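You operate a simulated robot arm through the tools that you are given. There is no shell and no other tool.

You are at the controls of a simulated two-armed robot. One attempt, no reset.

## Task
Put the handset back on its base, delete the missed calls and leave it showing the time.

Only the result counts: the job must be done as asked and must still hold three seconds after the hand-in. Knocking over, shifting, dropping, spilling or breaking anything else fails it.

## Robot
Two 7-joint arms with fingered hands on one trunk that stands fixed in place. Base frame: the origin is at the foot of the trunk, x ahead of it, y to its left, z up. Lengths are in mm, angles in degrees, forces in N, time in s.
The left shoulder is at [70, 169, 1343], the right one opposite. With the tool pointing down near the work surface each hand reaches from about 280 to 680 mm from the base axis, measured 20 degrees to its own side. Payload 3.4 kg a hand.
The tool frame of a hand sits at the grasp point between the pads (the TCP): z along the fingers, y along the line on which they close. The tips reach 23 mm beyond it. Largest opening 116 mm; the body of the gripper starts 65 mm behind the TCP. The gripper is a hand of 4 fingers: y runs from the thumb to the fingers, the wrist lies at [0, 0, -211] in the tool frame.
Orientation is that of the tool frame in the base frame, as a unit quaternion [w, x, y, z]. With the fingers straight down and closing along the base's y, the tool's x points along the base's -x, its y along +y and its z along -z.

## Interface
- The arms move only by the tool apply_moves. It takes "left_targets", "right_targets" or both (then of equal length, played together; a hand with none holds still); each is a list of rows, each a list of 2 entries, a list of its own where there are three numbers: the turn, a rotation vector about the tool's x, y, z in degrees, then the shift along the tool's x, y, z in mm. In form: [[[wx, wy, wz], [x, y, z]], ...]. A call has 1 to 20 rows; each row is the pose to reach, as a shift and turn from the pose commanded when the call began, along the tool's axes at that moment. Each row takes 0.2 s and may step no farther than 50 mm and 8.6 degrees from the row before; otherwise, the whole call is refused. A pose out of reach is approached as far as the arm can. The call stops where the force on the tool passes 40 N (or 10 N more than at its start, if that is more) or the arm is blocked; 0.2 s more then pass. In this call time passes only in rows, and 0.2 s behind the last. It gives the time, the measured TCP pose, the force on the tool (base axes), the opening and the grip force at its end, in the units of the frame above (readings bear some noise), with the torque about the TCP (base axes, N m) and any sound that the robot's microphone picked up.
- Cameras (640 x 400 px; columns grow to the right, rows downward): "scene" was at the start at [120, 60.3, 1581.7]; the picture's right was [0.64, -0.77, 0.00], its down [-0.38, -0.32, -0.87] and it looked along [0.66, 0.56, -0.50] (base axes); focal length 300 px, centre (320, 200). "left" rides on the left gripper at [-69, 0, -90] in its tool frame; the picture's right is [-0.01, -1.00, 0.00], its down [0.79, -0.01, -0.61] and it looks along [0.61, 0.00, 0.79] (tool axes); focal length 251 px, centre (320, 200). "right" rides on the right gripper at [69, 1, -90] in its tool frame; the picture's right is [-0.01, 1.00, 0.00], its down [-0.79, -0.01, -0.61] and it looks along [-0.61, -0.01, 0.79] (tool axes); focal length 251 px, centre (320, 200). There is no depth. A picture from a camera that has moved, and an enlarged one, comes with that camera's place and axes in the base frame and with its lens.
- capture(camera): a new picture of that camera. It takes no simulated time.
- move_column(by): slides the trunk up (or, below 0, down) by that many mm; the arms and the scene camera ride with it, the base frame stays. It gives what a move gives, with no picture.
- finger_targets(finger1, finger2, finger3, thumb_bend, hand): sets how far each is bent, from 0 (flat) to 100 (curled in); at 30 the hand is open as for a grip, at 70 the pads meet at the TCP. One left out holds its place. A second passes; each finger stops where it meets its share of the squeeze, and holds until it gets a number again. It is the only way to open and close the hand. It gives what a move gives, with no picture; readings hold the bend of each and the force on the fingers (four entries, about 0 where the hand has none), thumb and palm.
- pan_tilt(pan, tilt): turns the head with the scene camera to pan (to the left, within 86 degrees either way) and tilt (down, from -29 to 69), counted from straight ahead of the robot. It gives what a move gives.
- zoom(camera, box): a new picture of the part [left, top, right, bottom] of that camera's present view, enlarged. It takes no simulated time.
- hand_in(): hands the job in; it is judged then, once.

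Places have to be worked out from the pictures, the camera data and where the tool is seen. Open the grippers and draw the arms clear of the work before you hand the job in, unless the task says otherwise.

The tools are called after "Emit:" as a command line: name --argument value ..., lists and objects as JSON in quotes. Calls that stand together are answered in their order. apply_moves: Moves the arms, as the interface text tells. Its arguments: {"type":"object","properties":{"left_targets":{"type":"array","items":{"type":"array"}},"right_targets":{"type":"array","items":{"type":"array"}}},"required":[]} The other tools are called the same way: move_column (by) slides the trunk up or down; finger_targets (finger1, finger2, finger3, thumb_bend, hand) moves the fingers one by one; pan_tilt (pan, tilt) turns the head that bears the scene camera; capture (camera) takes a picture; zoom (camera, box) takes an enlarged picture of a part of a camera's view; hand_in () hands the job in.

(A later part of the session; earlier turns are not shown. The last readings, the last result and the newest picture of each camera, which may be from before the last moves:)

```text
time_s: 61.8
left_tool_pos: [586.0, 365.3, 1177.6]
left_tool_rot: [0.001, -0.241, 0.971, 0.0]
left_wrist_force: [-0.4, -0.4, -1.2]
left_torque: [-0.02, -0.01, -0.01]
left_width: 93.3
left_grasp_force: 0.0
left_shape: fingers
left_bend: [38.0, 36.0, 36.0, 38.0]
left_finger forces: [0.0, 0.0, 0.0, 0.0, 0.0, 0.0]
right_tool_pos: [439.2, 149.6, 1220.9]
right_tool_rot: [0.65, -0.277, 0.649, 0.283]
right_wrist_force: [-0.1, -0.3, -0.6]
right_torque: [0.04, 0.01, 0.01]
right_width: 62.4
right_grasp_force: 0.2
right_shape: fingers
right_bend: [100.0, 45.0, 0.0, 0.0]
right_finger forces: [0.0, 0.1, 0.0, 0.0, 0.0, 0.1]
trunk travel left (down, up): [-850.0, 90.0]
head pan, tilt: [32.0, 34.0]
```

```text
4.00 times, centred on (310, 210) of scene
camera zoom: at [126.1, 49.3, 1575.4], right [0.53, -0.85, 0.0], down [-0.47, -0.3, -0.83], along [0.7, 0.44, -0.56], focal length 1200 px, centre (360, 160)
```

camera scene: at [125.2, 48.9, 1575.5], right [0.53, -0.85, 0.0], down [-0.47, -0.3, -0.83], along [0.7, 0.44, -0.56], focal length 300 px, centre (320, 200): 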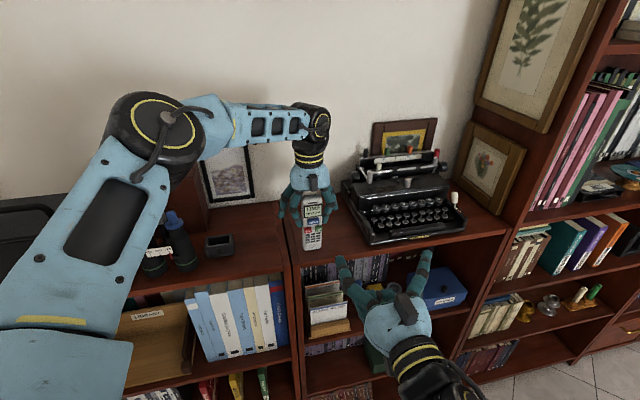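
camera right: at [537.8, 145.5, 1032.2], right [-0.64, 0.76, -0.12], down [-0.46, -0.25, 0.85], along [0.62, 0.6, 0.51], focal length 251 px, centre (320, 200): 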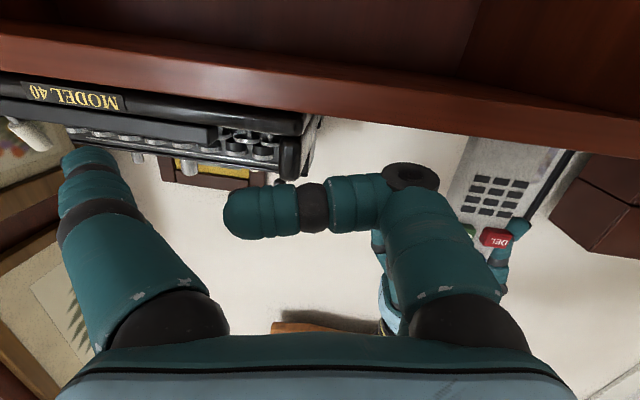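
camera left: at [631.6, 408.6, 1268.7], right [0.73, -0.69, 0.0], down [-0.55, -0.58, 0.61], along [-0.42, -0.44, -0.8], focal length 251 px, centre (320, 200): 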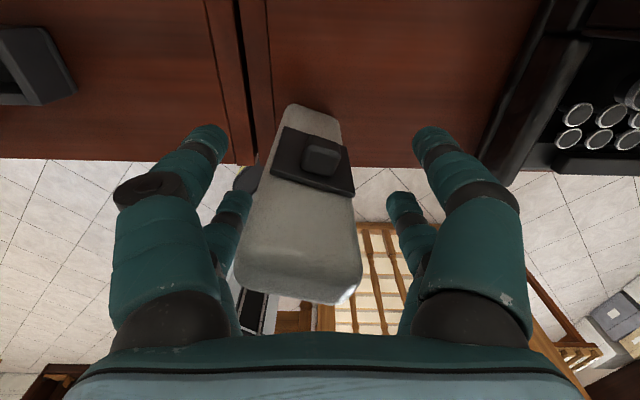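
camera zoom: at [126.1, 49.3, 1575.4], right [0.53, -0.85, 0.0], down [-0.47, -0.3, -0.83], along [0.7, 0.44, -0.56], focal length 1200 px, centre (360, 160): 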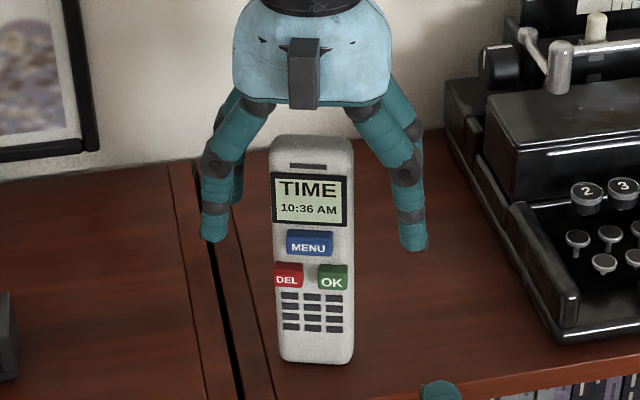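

Well aligned now, with the handset centre about 13 mm ahead of the TCP. I close both pairs in stages: near-contact, light, then firm.

Emit:
finger_targets --hand "left" --finger1 60 --finger2 53 --finger3 53 --thumb_bend 60

Emit:
finger_targets --hand "left" --finger1 63 --finger2 60 --finger3 60 --thumb_bend 63

Emit:
zoom --camera "left" --box '[220, 80, 420, 280]'

Emit:
zoom --camera "scene" --box '[260, 160, 360, 260]'

```text
time_s: 62.8
left_tool_pos: [586.5, 365.8, 1177.5]
left_tool_rot: [0.001, -0.242, 0.97, 0.001]
left_wrist_force: [0.5, -0.4, -1.0]
left_torque: [-0.01, 0.01, -0.02]
left_width: 29.6
left_grasp_force: 0.0
left_shape: fingers
left_bend: [60.0, 53.0, 53.0, 60.0]
left_finger forces: [0.1, 0.0, 0.0, 0.1, 0.0, 0.0]
right_tool_pos: [439.3, 148.9, 1221.7]
right_tool_rot: [0.65, -0.275, 0.65, 0.281]
right_wrist_force: [0.6, 0.9, 0.2]
right_torque: [-0.01, -0.02, -0.04]
right_width: 62.4
right_grasp_force: 0.1
right_shape: fingers
right_bend: [100.0, 45.0, 0.0, 0.0]
right_finger forces: [0.0, 0.0, 0.0, 0.1, 0.0, 0.1]
trunk travel left (down, up): [-850.0, 90.0]
head pan, tilt: [32.0, 34.0]
```

```text
time_s: 63.8
left_tool_pos: [587.3, 365.1, 1177.4]
left_tool_rot: [0.0, -0.241, 0.971, 0.001]
left_wrist_force: [-1.1, 0.0, -0.6]
left_torque: [-0.03, 0.0, -0.05]
left_width: 20.9
left_grasp_force: 2.9
left_shape: fingers
left_bend: [63.0, 55.0, 55.0, 63.0]
left_finger forces: [0.0, 3.3, 3.0, 0.0, 0.0, 0.0]
right_tool_pos: [439.8, 149.1, 1222.0]
right_tool_rot: [0.65, -0.276, 0.65, 0.282]
right_wrist_force: [-0.4, 0.3, 0.3]
right_torque: [-0.01, 0.02, 0.0]
right_width: 62.2
right_grasp_force: 0.1
right_shape: fingers
right_bend: [100.0, 45.0, 0.0, 0.0]
right_finger forces: [0.1, 0.1, 0.0, 0.0, 0.1, 0.1]
trunk travel left (down, up): [-850.0, 90.0]
head pan, tilt: [32.0, 34.0]
```

```text
2.00 times, centred on (320, 180) of left
camera zoom: at [646.9, 397.7, 1268.4], right [0.48, -0.88, 0.0], down [-0.7, -0.38, 0.61], along [-0.53, -0.29, -0.8], focal length 503 px, centre (320, 240)
```

zoom: 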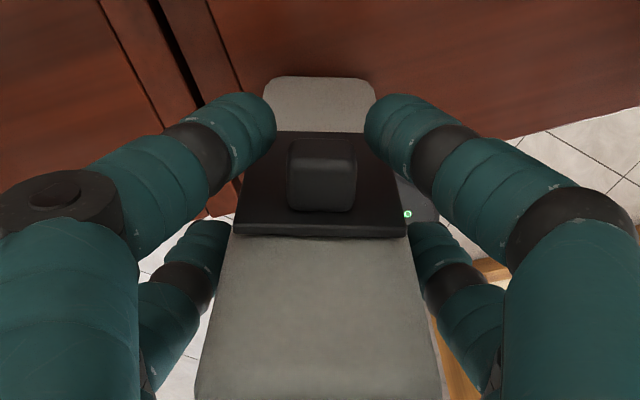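

```text
4.00 times, centred on (310, 210) of scene
camera zoom: at [125.9, 49.3, 1575.4], right [0.53, -0.85, 0.0], down [-0.47, -0.3, -0.83], along [0.7, 0.44, -0.56], focal length 1200 px, centre (360, 160)
```

zoom: 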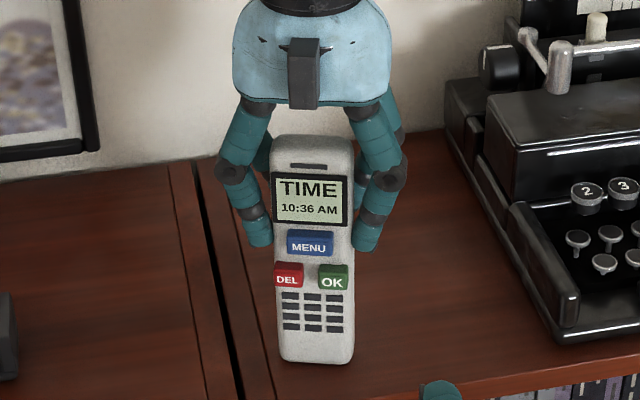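

The front pair holds at 3 N per side, square and centred. I bring the rear pair onto the block and firm up moderately.

Emit:
finger_targets --hand "left" --finger2 68 --finger3 68

Emit:
finger_targets --hand "left" --finger1 66 --thumb_bend 66

Emit:
finger_targets --hand "left" --finger1 69 --thumb_bend 69

Emit:
zoom --camera "left" --box '[220, 80, 420, 280]'

Emit:
zoom --camera "scene" --box '[260, 160, 360, 260]'

```text
time_s: 64.8
left_tool_pos: [585.8, 366.2, 1176.3]
left_tool_rot: [0.001, -0.241, 0.97, 0.002]
left_wrist_force: [-0.5, 0.1, 0.5]
left_torque: [0.01, -0.01, 0.0]
left_width: 21.0
left_grasp_force: 7.8
left_shape: fingers
left_bend: [63.0, 56.0, 56.0, 63.0]
left_finger forces: [0.0, 8.1, 7.8, 0.0, 0.0, 0.0]
right_tool_pos: [438.2, 150.2, 1221.2]
right_tool_rot: [0.65, -0.275, 0.65, 0.281]
right_wrist_force: [0.8, -1.2, 0.3]
right_torque: [-0.01, -0.01, 0.01]
right_width: 62.4
right_grasp_force: 0.1
right_shape: fingers
right_bend: [100.0, 45.0, 0.0, 0.0]
right_finger forces: [0.1, 0.0, 0.0, 0.1, 0.1, 0.1]
trunk travel left (down, up): [-850.0, 90.0]
head pan, tilt: [32.0, 34.0]
```

```text
time_s: 65.8
left_tool_pos: [587.9, 364.9, 1176.3]
left_tool_rot: [0.001, -0.241, 0.971, 0.001]
left_wrist_force: [-0.9, -1.0, 0.2]
left_torque: [0.05, 0.0, 0.01]
left_width: 14.9
left_grasp_force: 8.6
left_shape: fingers
left_bend: [65.0, 56.0, 57.0, 65.0]
left_finger forces: [0.5, 8.4, 7.9, 0.0, 0.7, 0.1]
right_tool_pos: [438.8, 150.1, 1221.8]
right_tool_rot: [0.65, -0.275, 0.65, 0.281]
right_wrist_force: [0.7, 0.1, 0.3]
right_torque: [0.0, 0.01, -0.03]
right_width: 62.1
right_grasp_force: 0.1
right_shape: fingers
right_bend: [100.0, 45.0, 0.0, 0.0]
right_finger forces: [0.0, 0.0, 0.0, 0.0, 0.0, 0.1]
trunk travel left (down, up): [-850.0, 90.0]
head pan, tilt: [32.0, 34.0]
```

```text
time_s: 66.8
left_tool_pos: [587.4, 365.6, 1177.2]
left_tool_rot: [0.001, -0.241, 0.971, 0.002]
left_wrist_force: [-0.1, -0.4, 0.4]
left_torque: [0.02, 0.04, -0.02]
left_width: 12.6
left_grasp_force: 11.1
left_shape: fingers
left_bend: [66.0, 56.0, 57.0, 66.0]
left_finger forces: [2.3, 8.7, 7.7, 0.0, 3.0, 0.1]
right_tool_pos: [439.7, 149.6, 1221.8]
right_tool_rot: [0.65, -0.275, 0.65, 0.282]
right_wrist_force: [-0.2, 0.1, -1.2]
right_torque: [0.02, 0.0, 0.0]
right_width: 62.2
right_grasp_force: 0.0
right_shape: fingers
right_bend: [100.0, 45.0, 0.0, 0.0]
right_finger forces: [0.0, 0.0, 0.1, 0.0, 0.0, 0.0]
trunk travel left (down, up): [-850.0, 90.0]
head pan, tilt: [32.0, 34.0]
```

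```text
2.00 times, centred on (320, 180) of left
camera zoom: at [647.1, 397.7, 1268.2], right [0.48, -0.88, 0.0], down [-0.7, -0.38, 0.61], along [-0.53, -0.29, -0.8], focal length 503 px, centre (320, 240)
```

zoom: 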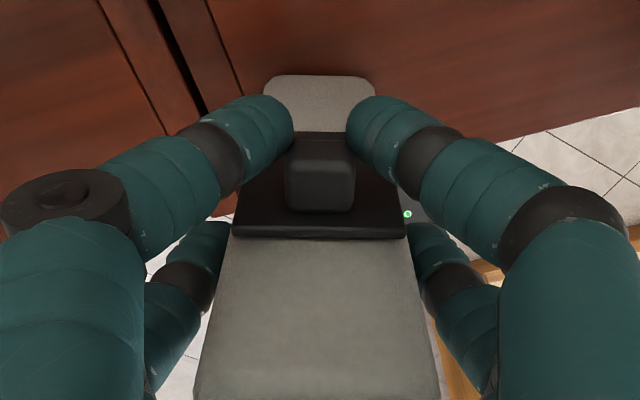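

```text
4.00 times, centred on (310, 210) of scene
camera zoom: at [126.2, 49.4, 1575.4], right [0.53, -0.85, 0.0], down [-0.47, -0.3, -0.83], along [0.7, 0.44, -0.56], focal length 1200 px, centre (360, 160)
```

zoom: 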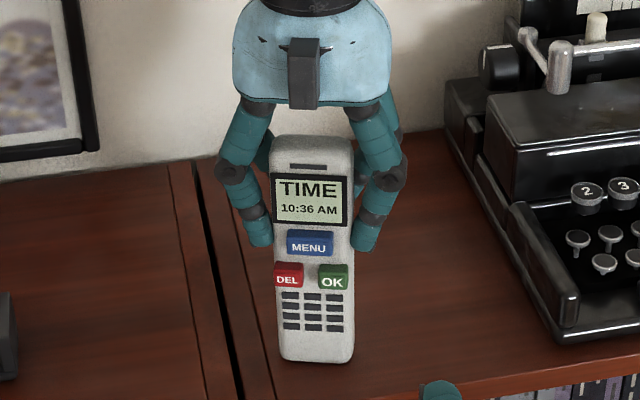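

All four fingers hold: about 8 N each on the sides and 2.6 N each on the block, with the handset unmoved. I lift it 40 mm and compare its attitude.

Emit:
apply_moves --left_targets '[[[0, 0, 0], [0, 0, -8]], [[0, 0, 0], [0, 0, -24]], [[0, 0, 0], [0, 0, -40]]]'

Emit:
zoom --camera "left" --box '[220, 80, 420, 280]'

Emit:
zoom --camera "scene" --box '[260, 140, 360, 260]'

```text
time_s: 67.6
left_tool_pos: [586.3, 365.6, 1217.1]
left_tool_rot: [0.001, -0.241, 0.97, 0.001]
left_wrist_force: [0.4, 0.0, -1.6]
left_torque: [-0.01, -0.02, -0.03]
left_width: 12.6
left_grasp_force: 10.6
left_shape: fingers
left_bend: [66.0, 56.0, 57.0, 66.0]
left_finger forces: [2.2, 8.7, 7.7, 0.0, 3.2, 0.1]
right_tool_pos: [438.9, 149.4, 1221.5]
right_tool_rot: [0.65, -0.275, 0.65, 0.282]
right_wrist_force: [0.6, -0.2, 1.0]
right_torque: [0.02, 0.0, 0.01]
right_width: 62.3
right_grasp_force: 0.0
right_shape: fingers
right_bend: [100.0, 45.0, 0.0, 0.0]
right_finger forces: [0.0, 0.1, 0.0, 0.0, 0.0, 0.1]
trunk travel left (down, up): [-850.0, 90.0]
head pan, tilt: [32.0, 34.0]
```

```text
2.00 times, centred on (320, 180) of left
camera zoom: at [646.4, 397.5, 1309.0], right [0.48, -0.88, 0.0], down [-0.7, -0.38, 0.61], along [-0.53, -0.29, -0.8], focal length 503 px, centre (320, 240)
```

zoom: 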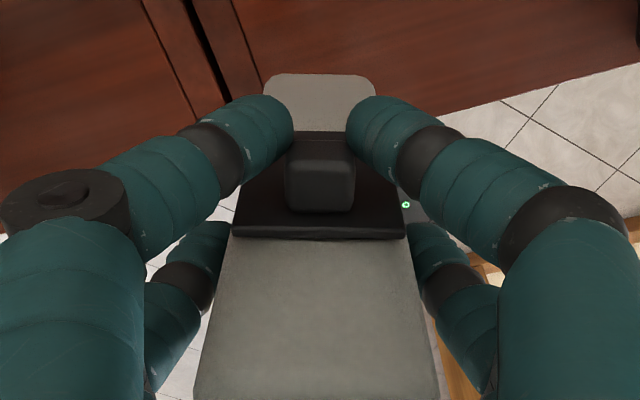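

```text
3.33 times, centred on (310, 200) of scene
camera zoom: at [125.9, 49.2, 1575.4], right [0.53, -0.85, 0.0], down [-0.47, -0.3, -0.83], along [0.7, 0.44, -0.56], focal length 1000 px, centre (353, 200)
```

zoom: 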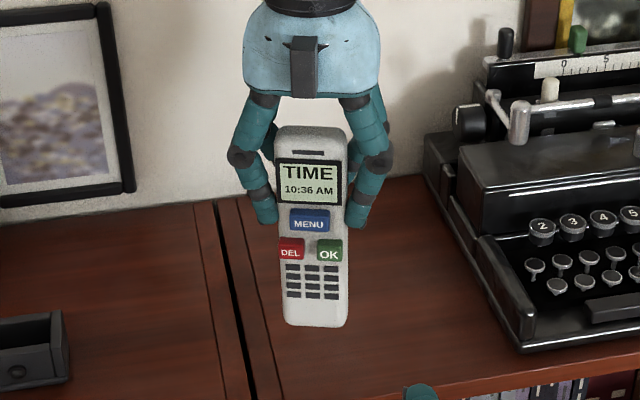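

No tilt change this time, so the hold is solid. I carry the handset to a comfortable spot in front of both arms, near [492, 272, 1200], turning the hand 18° back so its face looks straight at the right hand's poker.

Emit:
apply_moves --left_targets '[[[0, 0, -3], [19, -6, -1]], [[0, 0, -6], [38, -11, -2]], [[0, 0, -9.1], [58, -17, -3]], [[0, 0, -12.1], [77, -23, -4]], [[0, 0, -15.1], [96, -28, -5]], [[0, 0, -18.2], [115.3, -34, -5]]]'

Emit:
capture --camera "scene"

Emit:
capture --camera "right"

Emit:
capture --camera "left"

```text
time_s: 69.0
left_tool_pos: [499.2, 280.8, 1223.0]
left_tool_rot: [0.001, -0.392, 0.92, 0.0]
left_wrist_force: [0.6, -0.1, -1.5]
left_torque: [0.04, -0.04, 0.01]
left_width: 12.5
left_grasp_force: 10.8
left_shape: fingers
left_bend: [66.0, 56.0, 57.0, 66.0]
left_finger forces: [2.2, 8.5, 7.6, 0.0, 3.2, 0.0]
right_tool_pos: [439.1, 150.5, 1221.5]
right_tool_rot: [0.65, -0.276, 0.649, 0.282]
right_wrist_force: [0.7, -0.9, -0.6]
right_torque: [0.01, 0.0, 0.04]
right_width: 61.9
right_grasp_force: 0.1
right_shape: fingers
right_bend: [100.0, 45.0, 0.0, 0.0]
right_finger forces: [0.0, 0.0, 0.0, 0.0, 0.0, 0.0]
trunk travel left (down, up): [-850.0, 90.0]
head pan, tilt: [32.0, 34.0]
```

```text
taken
camera scene: at [125.5, 48.7, 1575.5], right [0.53, -0.85, 0.0], down [-0.47, -0.3, -0.83], along [0.7, 0.44, -0.56], focal length 300 px, centre (320, 200)
```

scene: 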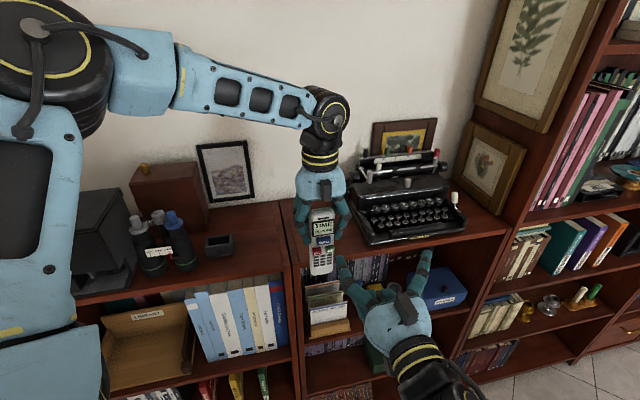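

```text
taken
camera right: at [376.0, 85.1, 1153.7], right [-0.72, 0.69, 0.02], down [-0.41, -0.45, 0.79], along [0.55, 0.57, 0.61], focal length 251 px, centre (320, 200)
```

right: 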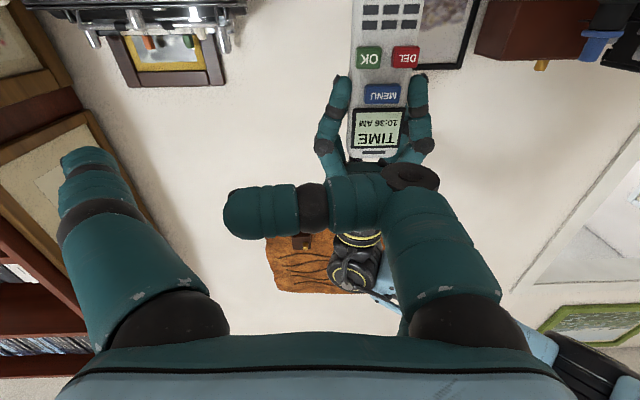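

```text
taken
camera left: at [546.8, 330.7, 1314.0], right [0.73, -0.69, 0.0], down [-0.55, -0.58, 0.61], along [-0.42, -0.44, -0.8], focal length 251 px, centre (320, 200)
```

left: 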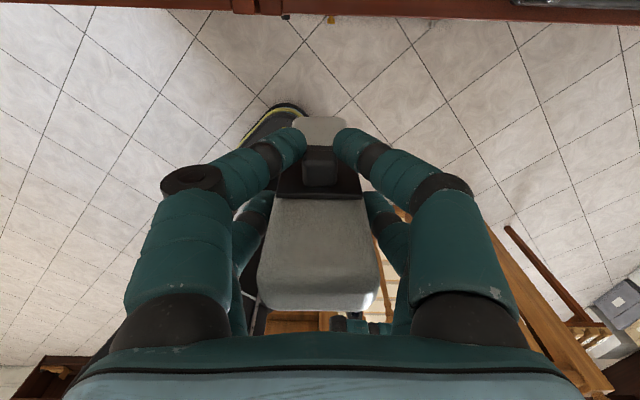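

Both cameras see the face well now. I zoom in on both to triangulate the keys against the poker tip.

Emit:
zoom --camera "scene" --box '[280, 190, 380, 310]'

Emit:
zoom --camera "right" --box '[310, 0, 470, 160]'

```text
3.33 times, centred on (330, 250) of scene
camera zoom: at [125.5, 48.7, 1575.5], right [0.53, -0.85, 0.0], down [-0.47, -0.3, -0.83], along [0.7, 0.44, -0.56], focal length 1000 px, centre (287, 33)
```

zoom: 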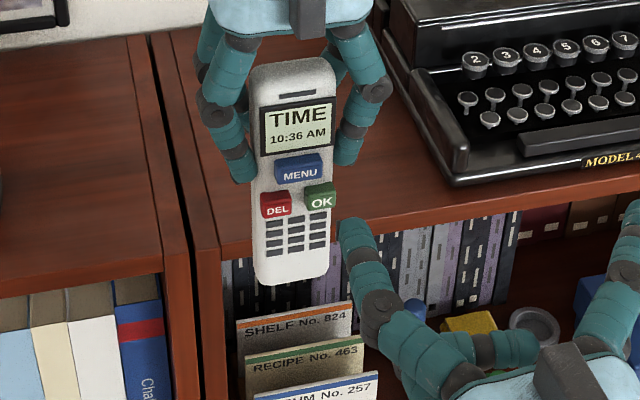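

```text
2.50 times, centred on (390, 80) of right
camera zoom: at [376.0, 85.1, 1153.7], right [-0.72, 0.69, 0.02], down [-0.41, -0.45, 0.79], along [0.55, 0.57, 0.61], focal length 629 px, centre (145, 500)
```

zoom: 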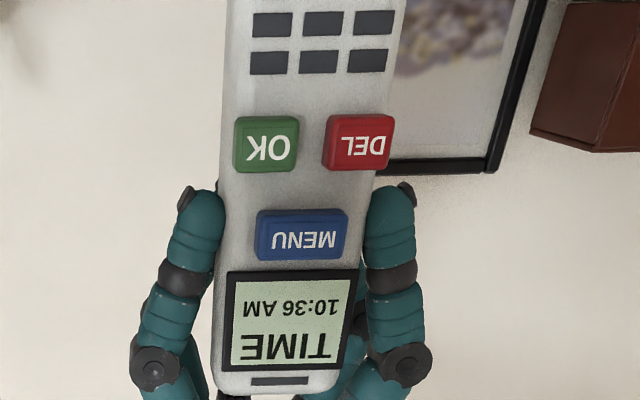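

From the two views: MENU ≈[479, 261, 1205], DEL ≈[470, 270, 1180], OK ≈[489, 253, 1179], poker tip ≈[426, 201, 1241]. I bring the tip level with MENU and 20 mm short of it.

Emit:
apply_moves --right_targets '[[[0, 0, 0], [12, 1, 15]], [[0, 0, 0], [24, 2, 30]], [[0, 0, 0], [36.3, 3.2, 45]], [[0, 0, 0], [36.3, 3.2, 60]]]'

Emit:
zoom --camera "scene" --box '[290, 200, 370, 290]'

Emit:
capture --camera "right"

```text
time_s: 70.0
left_tool_pos: [501.5, 283.2, 1221.9]
left_tool_rot: [0.001, -0.391, 0.92, 0.001]
left_wrist_force: [0.4, -0.2, -2.6]
left_torque: [0.05, 0.0, 0.01]
left_width: 12.7
left_grasp_force: 11.3
left_shape: fingers
left_bend: [66.0, 56.0, 57.0, 66.0]
left_finger forces: [2.2, 8.5, 7.6, 0.0, 3.2, 0.1]
right_tool_pos: [479.4, 195.8, 1184.8]
right_tool_rot: [0.65, -0.275, 0.65, 0.282]
right_wrist_force: [-0.2, 0.0, -0.5]
right_torque: [-0.03, 0.04, -0.01]
right_width: 62.2
right_grasp_force: 0.0
right_shape: fingers
right_bend: [100.0, 45.0, 0.0, 0.0]
right_finger forces: [0.0, 0.0, 0.0, 0.0, 0.1, 0.1]
trunk travel left (down, up): [-850.0, 90.0]
head pan, tilt: [32.0, 34.0]
```

```text
4.44 times, centred on (330, 245) of scene
camera zoom: at [126.8, 50.2, 1575.3], right [0.53, -0.85, 0.0], down [-0.47, -0.3, -0.83], along [0.7, 0.44, -0.56], focal length 1333 px, centre (276, 0)
```

zoom: 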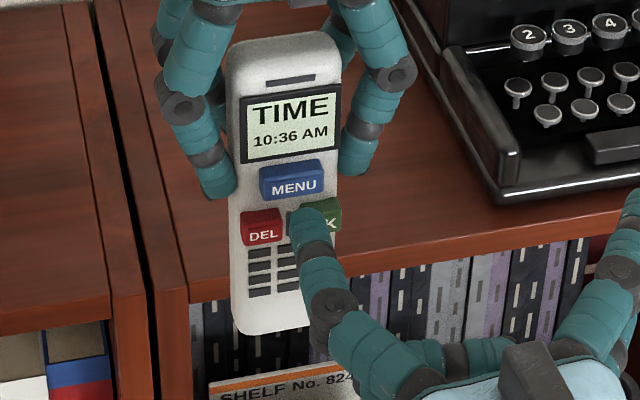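

```text
taken
camera right: at [415.8, 132.3, 1117.4], right [-0.72, 0.69, 0.02], down [-0.41, -0.45, 0.79], along [0.55, 0.57, 0.61], focal length 251 px, centre (320, 200)
```

right: 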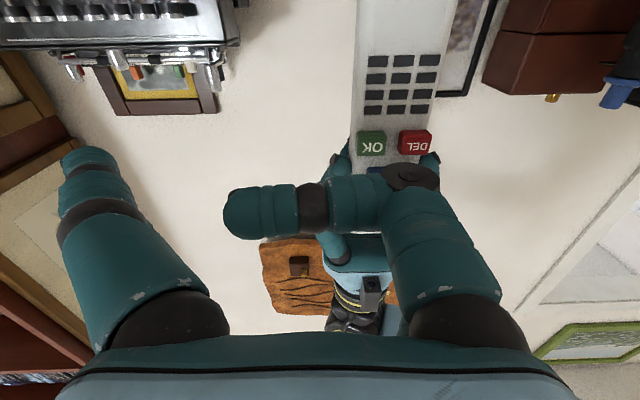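

The tip projects onto MENU when advanced about 20 mm along its axis. I advance in small steps and watch the force.

Emit:
apply_moves --right_targets '[[[0, 0, 0], [0, 0, 6]], [[0, 0, 0], [0, 0, 12]], [[0, 0, 0], [0, 0, 15]]]'

Emit:
zoom --camera "scene" --box '[290, 200, 370, 290]'

```text
time_s: 70.8
left_tool_pos: [501.6, 281.7, 1222.3]
left_tool_rot: [0.001, -0.392, 0.92, 0.0]
left_wrist_force: [-0.1, -0.1, -1.7]
left_torque: [0.02, -0.06, -0.01]
left_width: 12.5
left_grasp_force: 10.8
left_shape: fingers
left_bend: [66.0, 56.0, 57.0, 66.0]
left_finger forces: [2.1, 8.5, 7.6, 0.1, 3.1, 0.0]
right_tool_pos: [489.0, 207.4, 1184.9]
right_tool_rot: [0.65, -0.276, 0.65, 0.282]
right_wrist_force: [0.2, 0.1, 0.5]
right_torque: [0.0, 0.0, 0.03]
right_width: 62.2
right_grasp_force: 0.1
right_shape: fingers
right_bend: [100.0, 45.0, 0.0, 0.0]
right_finger forces: [0.0, 0.0, 0.1, 0.0, 0.1, 0.0]
trunk travel left (down, up): [-850.0, 90.0]
head pan, tilt: [32.0, 34.0]
```

```text
4.44 times, centred on (330, 245) of scene
camera zoom: at [126.2, 49.3, 1575.4], right [0.53, -0.85, 0.0], down [-0.47, -0.3, -0.83], along [0.7, 0.44, -0.56], focal length 1333 px, centre (276, 0)
```

zoom: 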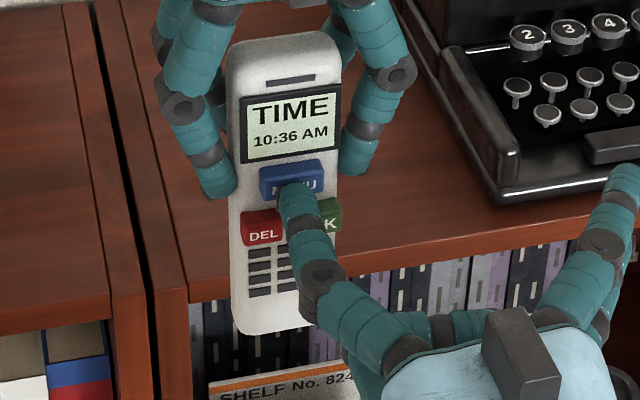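

The tip is just in front of MENU with no force yet. I raise it 2 mm and press on in 1.5 mm steps, watching for force and a beep.

Emit:
apply_moves --right_targets '[[[0, 0, 0], [-2, 0, 0]], [[0, 0, 0], [-2, 0, 2]], [[0, 0, 0], [-2, 0, 3.5]]]'

Emit:
zoom --camera "scene" --box '[290, 200, 370, 290]'

```text
time_s: 71.6
left_tool_pos: [501.2, 281.9, 1222.8]
left_tool_rot: [0.0, -0.392, 0.92, 0.002]
left_wrist_force: [0.7, 1.9, -2.2]
left_torque: [0.05, -0.05, -0.02]
left_width: 12.6
left_grasp_force: 11.5
left_shape: fingers
left_bend: [66.0, 56.0, 57.0, 66.0]
left_finger forces: [2.4, 8.6, 7.6, 0.1, 3.3, 0.0]
right_tool_pos: [490.4, 209.8, 1187.5]
right_tool_rot: [0.65, -0.276, 0.65, 0.282]
right_wrist_force: [-0.5, -1.4, -0.2]
right_torque: [0.03, 0.0, 0.06]
right_width: 62.5
right_grasp_force: 1.3
right_shape: fingers
right_bend: [100.0, 45.0, 0.0, 0.0]
right_finger forces: [0.0, 1.9, 0.1, 0.0, 0.1, 0.1]
trunk travel left (down, up): [-850.0, 90.0]
head pan, tilt: [32.0, 34.0]
heard: click
```

```text
4.44 times, centred on (330, 245) of scene
camera zoom: at [126.2, 49.4, 1575.4], right [0.53, -0.85, 0.0], down [-0.47, -0.3, -0.83], along [0.7, 0.44, -0.56], focal length 1333 px, centre (276, 0)
```

zoom: 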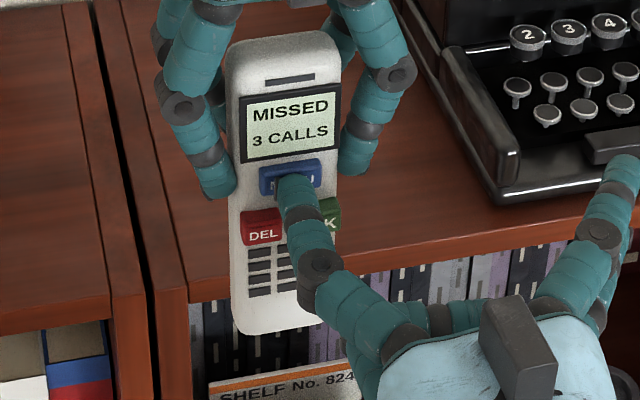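

A click, 1.9 N, and the screen now reads "MISSED 3 CALLS". I release and move the tip in front of DEL (13 mm left, 26 mm down), staying 12 mm off the face.

Emit:
apply_moves --right_targets '[[[0, 0, 0], [0, 0, -6]], [[0, 0, 0], [0, 0, -14]], [[0, 0, 0], [13, 6.5, -14]], [[0, 0, 0], [26, 13, -14]]]'

Emit:
zoom --camera "scene" --box '[290, 200, 370, 290]'

Emit:
zoom --camera "right" --box '[310, 0, 470, 220]'

```text
time_s: 72.6
left_tool_pos: [500.5, 282.3, 1223.4]
left_tool_rot: [0.001, -0.391, 0.92, 0.0]
left_wrist_force: [0.6, -0.5, -1.4]
left_torque: [0.03, 0.0, 0.06]
left_width: 12.7
left_grasp_force: 11.2
left_shape: fingers
left_bend: [66.0, 56.0, 57.0, 66.0]
left_finger forces: [2.3, 8.6, 7.8, 0.0, 3.1, 0.0]
right_tool_pos: [471.2, 208.8, 1160.7]
right_tool_rot: [0.65, -0.275, 0.65, 0.281]
right_wrist_force: [-0.7, 0.3, 0.6]
right_torque: [-0.02, 0.0, 0.0]
right_width: 62.3
right_grasp_force: 0.0
right_shape: fingers
right_bend: [100.0, 45.0, 0.0, 0.0]
right_finger forces: [0.0, 0.0, 0.0, 0.0, 0.0, 0.0]
trunk travel left (down, up): [-850.0, 90.0]
head pan, tilt: [32.0, 34.0]
```

```text
4.44 times, centred on (330, 245) of scene
camera zoom: at [125.9, 49.9, 1575.4], right [0.53, -0.85, 0.0], down [-0.47, -0.3, -0.83], along [0.7, 0.44, -0.56], focal length 1333 px, centre (276, 0)
```

zoom: 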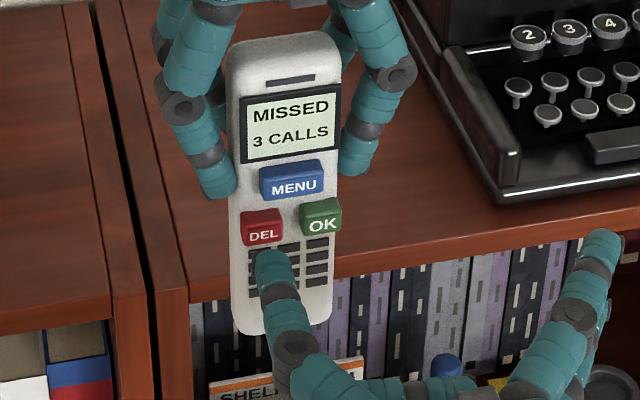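

```text
1.82 times, centred on (390, 110) of right
camera zoom: at [409.2, 144.5, 1093.4], right [-0.72, 0.69, 0.02], down [-0.41, -0.45, 0.79], along [0.55, 0.57, 0.61], focal length 457 px, centre (193, 364)
```

zoom: 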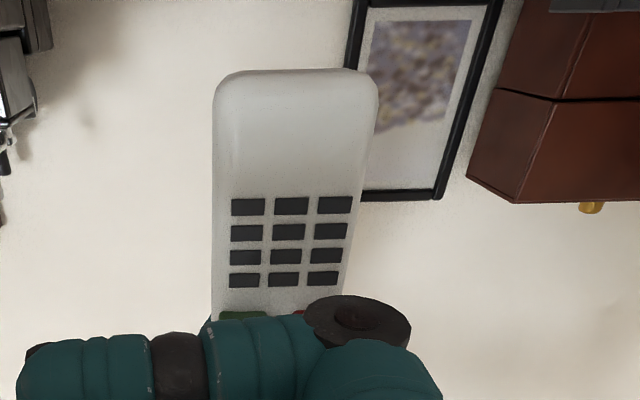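

The screen shows MISSED 3 CALLS and the tip is lined up with DEL. I advance onto DEL in small steps.

Emit:
apply_moves --right_targets '[[[0, 0, 0], [0, 0, 8]], [[0, 0, 0], [0, 0, 11]], [[0, 0, 0], [0, 0, 12.5]], [[0, 0, 0], [0, 0, 13.5]]]'

Emit:
zoom --camera "scene" --box '[290, 200, 370, 290]'

```text
time_s: 73.6
left_tool_pos: [500.0, 281.2, 1222.1]
left_tool_rot: [0.001, -0.392, 0.92, 0.001]
left_wrist_force: [1.2, 1.2, -1.8]
left_torque: [0.06, -0.04, -0.06]
left_width: 12.7
left_grasp_force: 10.7
left_shape: fingers
left_bend: [66.0, 56.0, 57.0, 66.0]
left_finger forces: [2.4, 8.8, 7.5, 0.0, 3.4, 0.1]
right_tool_pos: [482.4, 218.4, 1161.2]
right_tool_rot: [0.65, -0.276, 0.65, 0.282]
right_wrist_force: [-0.4, -1.1, 0.7]
right_torque: [0.04, -0.05, 0.05]
right_width: 62.4
right_grasp_force: 0.1
right_shape: fingers
right_bend: [100.0, 45.0, 0.0, 0.0]
right_finger forces: [0.1, 1.2, 0.0, 0.1, 0.0, 0.0]
trunk travel left (down, up): [-850.0, 90.0]
head pan, tilt: [32.0, 34.0]
```

```text
4.44 times, centred on (330, 245) of scene
camera zoom: at [126.4, 49.5, 1575.4], right [0.53, -0.85, 0.0], down [-0.47, -0.3, -0.83], along [0.7, 0.44, -0.56], focal length 1333 px, centre (276, 0)
```

zoom: 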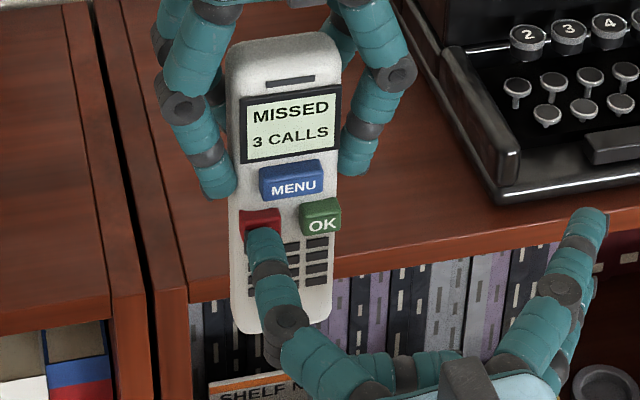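

Contact with DEL at 1.2 N, with no click yet. I press 1 mm further.

Emit:
apply_moves --right_targets '[[[0, 0, 0], [0, 0, 1]]]'

Emit:
zoom --camera "scene" --box '[290, 200, 370, 290]'

```text
time_s: 74.0
left_tool_pos: [500.6, 281.5, 1223.4]
left_tool_rot: [0.001, -0.392, 0.92, 0.001]
left_wrist_force: [1.6, 0.3, -2.3]
left_torque: [0.06, -0.05, -0.04]
left_width: 12.7
left_grasp_force: 11.2
left_shape: fingers
left_bend: [66.0, 56.0, 57.0, 66.0]
left_finger forces: [2.3, 8.8, 7.5, 0.1, 3.6, 0.0]
right_tool_pos: [482.9, 220.0, 1161.3]
right_tool_rot: [0.651, -0.274, 0.65, 0.281]
right_wrist_force: [-1.0, -1.7, 0.5]
right_torque: [0.05, -0.05, 0.08]
right_width: 62.0
right_grasp_force: 0.6
right_shape: fingers
right_bend: [100.0, 45.0, 0.0, 0.0]
right_finger forces: [0.0, 1.7, 0.0, 0.1, 0.1, 0.1]
trunk travel left (down, up): [-850.0, 90.0]
head pan, tilt: [32.0, 34.0]
heard: click
```

```text
4.44 times, centred on (330, 245) of scene
camera zoom: at [126.2, 49.3, 1575.4], right [0.53, -0.85, 0.0], down [-0.47, -0.3, -0.83], along [0.7, 0.44, -0.56], focal length 1333 px, centre (276, 0)
```

zoom: 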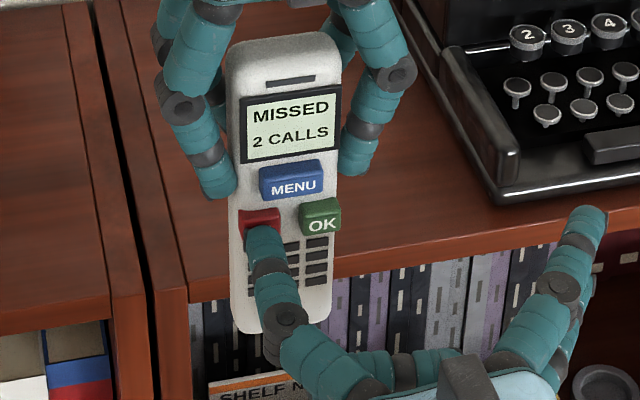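

A click, and the count dropped to "MISSED 2 CALLS", so each DEL deletes one. I release 5 mm and press again.

Emit:
apply_moves --right_targets '[[[0, 0, 0], [0, 0, -3]], [[0, 0, 0], [0, 0, -6]], [[0, 0, 0], [0, 0, -6]], [[0, 0, 0], [0, 0, -3]], [[0, 0, 0], [0, 0, -1]], [[0, 0, 0], [0, 0, 0.3]]]'

Emit:
zoom --camera "scene" --box '[290, 200, 370, 290]'

```text
time_s: 75.4
left_tool_pos: [500.4, 281.8, 1222.4]
left_tool_rot: [0.001, -0.392, 0.92, 0.001]
left_wrist_force: [0.2, 1.2, -1.9]
left_torque: [0.07, -0.09, -0.02]
left_width: 12.4
left_grasp_force: 10.9
left_shape: fingers
left_bend: [66.0, 56.0, 57.0, 66.0]
left_finger forces: [2.4, 8.7, 7.6, 0.0, 3.7, 0.0]
right_tool_pos: [481.8, 219.9, 1161.7]
right_tool_rot: [0.65, -0.275, 0.65, 0.281]
right_wrist_force: [-2.5, -0.7, 0.0]
right_torque: [0.03, -0.01, 0.1]
right_width: 62.3
right_grasp_force: 0.7
right_shape: fingers
right_bend: [100.0, 45.0, 0.0, 0.0]
right_finger forces: [0.0, 1.8, 0.0, 0.0, 0.0, 0.1]
trunk travel left (down, up): [-850.0, 90.0]
head pan, tilt: [32.0, 34.0]
heard: click
```

```text
4.44 times, centred on (330, 245) of scene
camera zoom: at [126.2, 49.4, 1575.4], right [0.53, -0.85, 0.0], down [-0.47, -0.3, -0.83], along [0.7, 0.44, -0.56], focal length 1333 px, centre (276, 0)
```

zoom: 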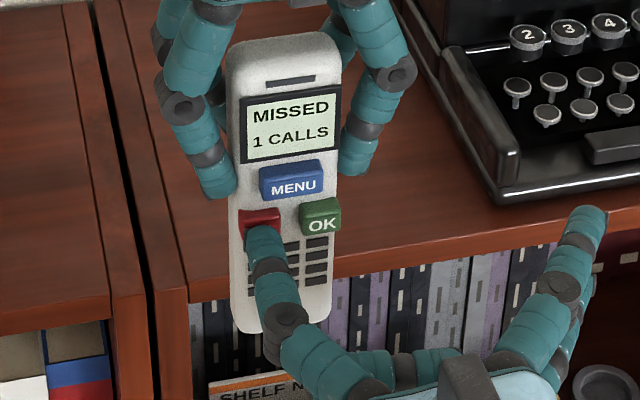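

"MISSED 1 CALLS" now. The same release-and-press motion once more should clear the last one.

Emit:
apply_moves --right_targets '[[[0, 0, 0], [0, 0, -3]], [[0, 0, 0], [0, 0, -6]], [[0, 0, 0], [0, 0, -6]], [[0, 0, 0], [0, 0, -3]], [[0, 0, 0], [0, 0, -1]], [[0, 0, 0], [0, 0, 0.3]]]'

Emit:
zoom --camera "scene" --box '[290, 200, 370, 290]'

```text
time_s: 76.8
left_tool_pos: [502.1, 281.7, 1223.3]
left_tool_rot: [0.001, -0.392, 0.92, 0.001]
left_wrist_force: [1.4, 1.7, -1.1]
left_torque: [0.1, -0.03, -0.05]
left_width: 12.5
left_grasp_force: 10.9
left_shape: fingers
left_bend: [66.0, 56.0, 57.0, 66.0]
left_finger forces: [2.4, 8.7, 7.4, 0.0, 3.6, 0.0]
right_tool_pos: [482.5, 220.0, 1160.3]
right_tool_rot: [0.65, -0.276, 0.65, 0.282]
right_wrist_force: [-0.8, -0.8, -0.6]
right_torque: [0.01, -0.04, 0.07]
right_width: 62.0
right_grasp_force: 0.8
right_shape: fingers
right_bend: [100.0, 45.0, 0.0, 0.0]
right_finger forces: [0.1, 1.8, 0.0, 0.0, 0.0, 0.0]
trunk travel left (down, up): [-850.0, 90.0]
head pan, tilt: [32.0, 34.0]
heard: click
```

```text
4.44 times, centred on (330, 245) of scene
camera zoom: at [126.2, 49.4, 1575.4], right [0.53, -0.85, 0.0], down [-0.47, -0.3, -0.83], along [0.7, 0.44, -0.56], focal length 1333 px, centre (276, 0)
```

zoom: 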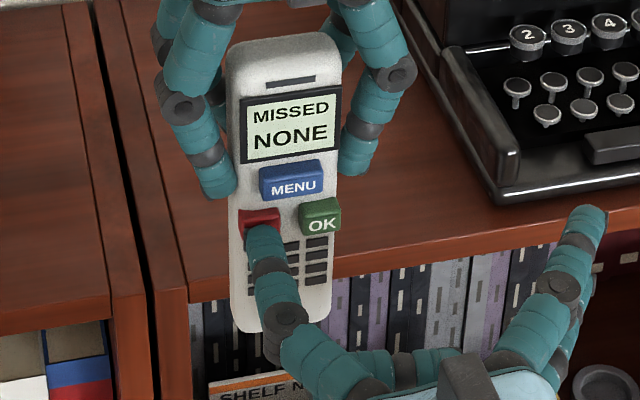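

The screen shows "MISSED NONE", so the calls are deleted. I back off and return the tip to MENU to cycle back to the time.

Emit:
apply_moves --right_targets '[[[0, 0, 0], [0, 0, -7]], [[0, 0, 0], [0, 0, -14]], [[0, 0, 0], [-13, -6.5, -14]], [[0, 0, 0], [-26, -13, -14]], [[0, 0, 0], [-26, -13, -6]], [[0, 0, 0], [-26, -13, -3]], [[0, 0, 0], [-26, -13, -1]]]'

Emit:
zoom --camera "scene" --box '[290, 200, 370, 290]'

```text
time_s: 78.4
left_tool_pos: [501.0, 281.5, 1222.2]
left_tool_rot: [0.0, -0.392, 0.92, 0.002]
left_wrist_force: [0.5, 0.9, -2.5]
left_torque: [0.03, -0.01, -0.02]
left_width: 12.6
left_grasp_force: 11.4
left_shape: fingers
left_bend: [66.0, 56.0, 57.0, 66.0]
left_finger forces: [2.5, 8.6, 7.7, 0.0, 3.4, 0.0]
right_tool_pos: [491.3, 209.8, 1187.8]
right_tool_rot: [0.65, -0.275, 0.65, 0.282]
right_wrist_force: [-1.8, -2.0, -0.3]
right_torque: [0.05, -0.02, 0.09]
right_width: 62.2
right_grasp_force: 1.1
right_shape: fingers
right_bend: [100.0, 45.0, 0.0, 0.0]
right_finger forces: [0.1, 1.9, 0.1, 0.0, 0.0, 0.0]
trunk travel left (down, up): [-850.0, 90.0]
head pan, tilt: [32.0, 34.0]
heard: click
```

```text
4.44 times, centred on (330, 245) of scene
camera zoom: at [126.3, 49.1, 1575.4], right [0.53, -0.85, 0.0], down [-0.47, -0.3, -0.83], along [0.7, 0.44, -0.56], focal length 1333 px, centre (276, 0)
```

zoom: 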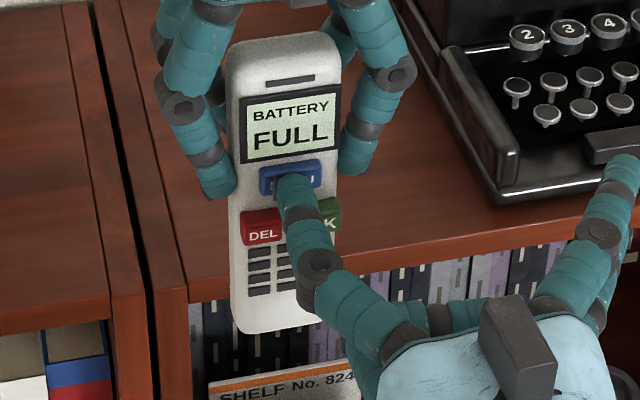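

The next page is "BATTERY FULL". I release and press MENU again to continue through the menu.

Emit:
apply_moves --right_targets '[[[0, 0, 0], [0, 0, -3]], [[0, 0, 0], [0, 0, -6]], [[0, 0, 0], [0, 0, -6]], [[0, 0, 0], [0, 0, -3]], [[0, 0, 0], [0, 0, -1]], [[0, 0, 0], [0, 0, 0.2]]]'

Emit:
zoom --camera "scene" --box '[290, 200, 370, 290]'

```text
time_s: 79.8
left_tool_pos: [501.0, 282.2, 1222.9]
left_tool_rot: [0.001, -0.392, 0.92, 0.002]
left_wrist_force: [1.5, 1.9, -1.6]
left_torque: [0.02, -0.05, -0.04]
left_width: 12.5
left_grasp_force: 11.3
left_shape: fingers
left_bend: [66.0, 56.0, 57.0, 66.0]
left_finger forces: [2.5, 8.6, 7.7, 0.0, 3.5, 0.0]
right_tool_pos: [491.5, 210.7, 1186.8]
right_tool_rot: [0.65, -0.275, 0.65, 0.281]
right_wrist_force: [-1.1, -1.1, 0.1]
right_torque: [0.03, -0.03, 0.12]
right_width: 62.1
right_grasp_force: 1.3
right_shape: fingers
right_bend: [100.0, 45.0, 0.0, 0.0]
right_finger forces: [0.0, 2.0, 0.2, 0.0, 0.0, 0.0]
trunk travel left (down, up): [-850.0, 90.0]
head pan, tilt: [32.0, 34.0]
heard: click
```

```text
4.44 times, centred on (330, 245) of scene
camera zoom: at [126.2, 49.4, 1575.4], right [0.53, -0.85, 0.0], down [-0.47, -0.3, -0.83], along [0.7, 0.44, -0.56], focal length 1333 px, centre (276, 0)
```

zoom: 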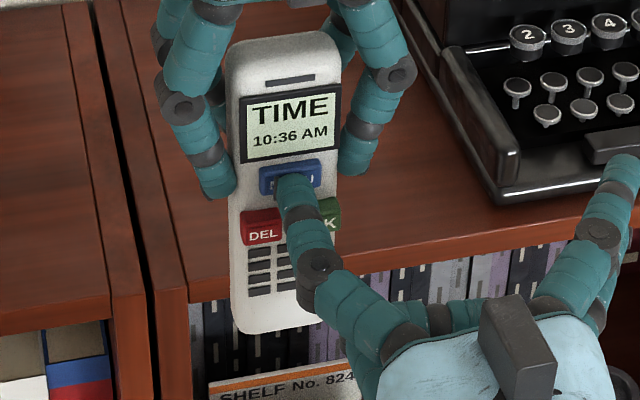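

The display is back at "TIME 10:36 AM". I withdraw the right hand straight back, then off to the right, well clear.

Emit:
apply_moves --right_targets '[[[0, 0, 0], [0, 0, -10]], [[0, 0, 0], [0, 0, -35]], [[0, 0, 0], [0, 0, -65]], [[0, 0, 0], [-20, -20, -95]], [[0, 0, 0], [-40, -50, -110]], [[0, 0, 0], [-50, -85, -120]]]'

Emit:
capture --camera "scene"

Emit:
zoom --camera "left" --box '[220, 80, 420, 280]'

```text
time_s: 81.2
left_tool_pos: [501.5, 281.0, 1222.9]
left_tool_rot: [0.0, -0.391, 0.92, 0.001]
left_wrist_force: [0.4, 0.2, -2.0]
left_torque: [0.03, -0.02, 0.01]
left_width: 12.3
left_grasp_force: 11.2
left_shape: fingers
left_bend: [66.0, 56.0, 57.0, 66.0]
left_finger forces: [2.4, 8.6, 7.8, 0.1, 3.3, 0.0]
right_tool_pos: [471.6, 63.7, 1234.8]
right_tool_rot: [0.65, -0.275, 0.65, 0.282]
right_wrist_force: [0.5, -0.1, -1.1]
right_torque: [0.0, 0.0, 0.0]
right_width: 62.4
right_grasp_force: 0.0
right_shape: fingers
right_bend: [100.0, 45.0, 0.0, 0.0]
right_finger forces: [0.1, 0.0, 0.0, 0.0, 0.0, 0.0]
trunk travel left (down, up): [-850.0, 90.0]
head pan, tilt: [32.0, 34.0]
```

```text
taken
camera scene: at [126.7, 48.0, 1575.4], right [0.53, -0.85, 0.0], down [-0.47, -0.3, -0.83], along [0.7, 0.44, -0.56], focal length 300 px, centre (320, 200)
```

scene: 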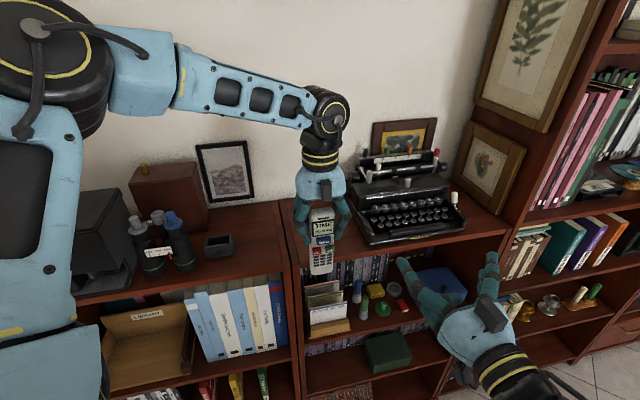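

```text
2.00 times, centred on (320, 180) of left
camera zoom: at [548.1, 330.1, 1313.8], right [0.73, -0.69, 0.0], down [-0.55, -0.58, 0.6], along [-0.42, -0.44, -0.8], focal length 503 px, centre (320, 240)
```

zoom: 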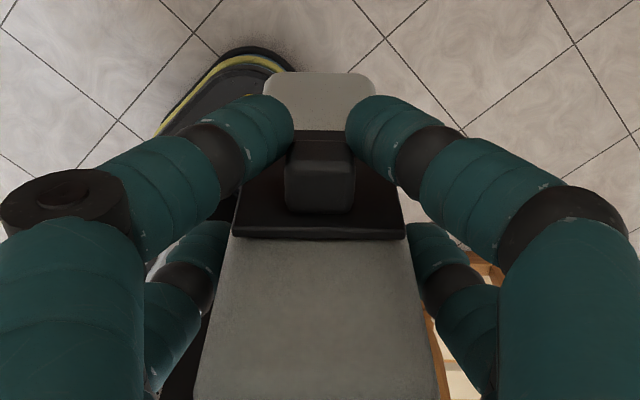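

The right hand is clear and the handset sits unchanged in the left grip. For docking, the cradle's centre is near [453, 537] and the handset centre is 13 mm ahead of the TCP. I lift to z 1260 and carry it over the cradle, keeping 45 mm above it.

Emit:
apply_moves --left_targets '[[[0, 0, 0], [0, 0, -19]], [[0, 0, 0], [0, 0, -38]], [[0, 0, 0], [-20, 26, -38]], [[0, 0, 0], [-45, 58, -38]], [[0, 0, 0], [-70, 90, -38]], [[0, 0, 0], [-95, 122, -38]], [[0, 0, 0], [-120, 154, -38]], [[0, 0, 0], [-143, 184, -38]], [[0, 0, 0], [-157, 202, -38]], [[0, 0, 0], [-164.2, 210.9, -38]]]'

Emit:
capture --camera "left"

Emit:
capture --camera "scene"

```text
time_s: 83.4
left_tool_pos: [464.2, 547.0, 1260.5]
left_tool_rot: [0.0, -0.391, 0.92, 0.001]
left_wrist_force: [-0.1, -0.1, -1.9]
left_torque: [0.02, -0.02, -0.02]
left_width: 12.4
left_grasp_force: 10.0
left_shape: fingers
left_bend: [66.0, 56.0, 57.0, 66.0]
left_finger forces: [2.6, 8.3, 7.7, 0.1, 3.0, 0.0]
right_tool_pos: [470.4, 64.5, 1234.9]
right_tool_rot: [0.65, -0.276, 0.65, 0.281]
right_wrist_force: [0.7, -0.3, 0.3]
right_torque: [0.0, -0.02, -0.04]
right_width: 62.3
right_grasp_force: 0.0
right_shape: fingers
right_bend: [100.0, 45.0, 0.0, 0.0]
right_finger forces: [0.0, 0.0, 0.0, 0.0, 0.0, 0.1]
trunk travel left (down, up): [-850.0, 90.0]
head pan, tilt: [32.0, 34.0]
```

```text
taken
camera left: at [510.0, 596.0, 1351.3], right [0.73, -0.69, 0.0], down [-0.55, -0.58, 0.61], along [-0.42, -0.44, -0.8], focal length 251 px, centre (320, 200)
```

left: 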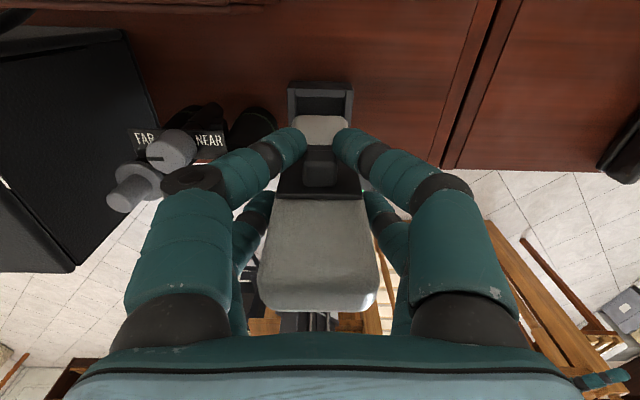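

```text
taken
camera scene: at [126.2, 50.0, 1575.4], right [0.53, -0.85, 0.0], down [-0.47, -0.3, -0.83], along [0.7, 0.44, -0.56], focal length 300 px, centre (320, 200)
```

scene: 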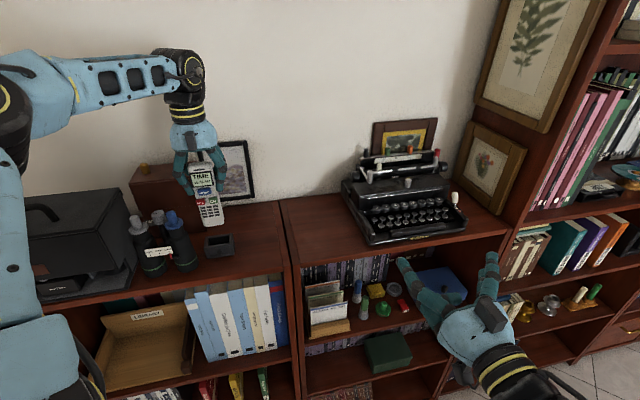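

The handset hovers above the cradle. I turn the head toward it and zoom both cameras to measure the misalignment.

Emit:
pan_tilt --pan 46 --tilt 38

Emit:
zoom --camera "left" --box '[270, 70, 370, 150]'

Emit:
capture --camera "scene"

```text
time_s: 84.2
left_tool_pos: [464.6, 545.6, 1260.4]
left_tool_rot: [0.001, -0.391, 0.92, 0.0]
left_wrist_force: [0.1, 0.4, -2.4]
left_torque: [0.01, -0.03, -0.01]
left_width: 12.6
left_grasp_force: 10.6
left_shape: fingers
left_bend: [66.0, 56.0, 57.0, 66.0]
left_finger forces: [2.5, 8.3, 7.7, 0.0, 3.0, 0.0]
right_tool_pos: [470.8, 64.6, 1234.2]
right_tool_rot: [0.65, -0.275, 0.65, 0.282]
right_wrist_force: [-0.6, -0.1, 0.5]
right_torque: [-0.04, -0.02, 0.0]
right_width: 61.8
right_grasp_force: 0.0
right_shape: fingers
right_bend: [100.0, 45.0, 0.0, 0.0]
right_finger forces: [0.0, 0.0, 0.0, 0.1, 0.0, 0.0]
trunk travel left (down, up): [-850.0, 90.0]
head pan, tilt: [46.0, 38.0]
```

```text
5.00 times, centred on (320, 110) of left
camera zoom: at [510.1, 595.3, 1351.5], right [0.73, -0.69, 0.0], down [-0.55, -0.58, 0.61], along [-0.42, -0.44, -0.8], focal length 1257 px, centre (320, 650)
```

zoom: 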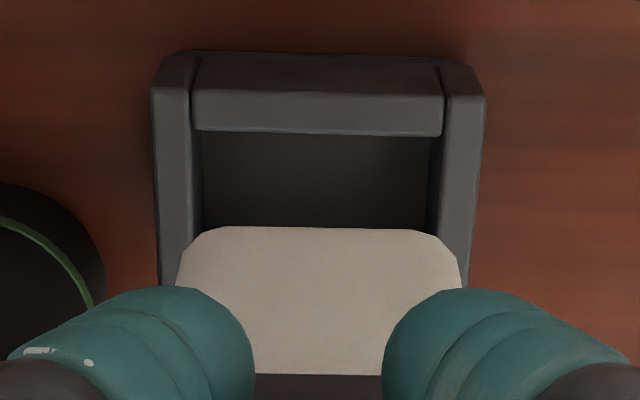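

```text
taken
camera scene: at [111.0, 64.7, 1569.3], right [0.72, -0.69, 0.0], down [-0.43, -0.44, -0.79], along [0.55, 0.57, -0.62], focal length 300 px, centre (320, 200)
```

scene: 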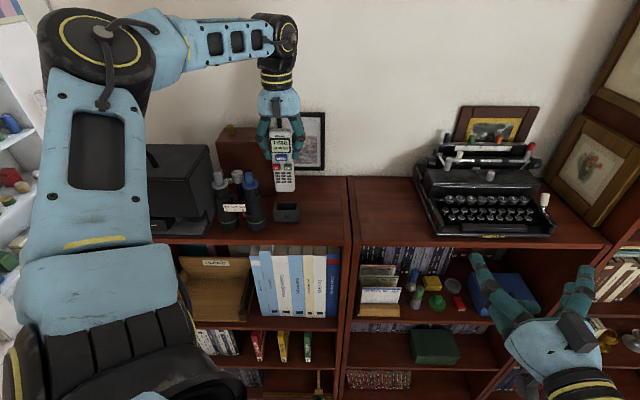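

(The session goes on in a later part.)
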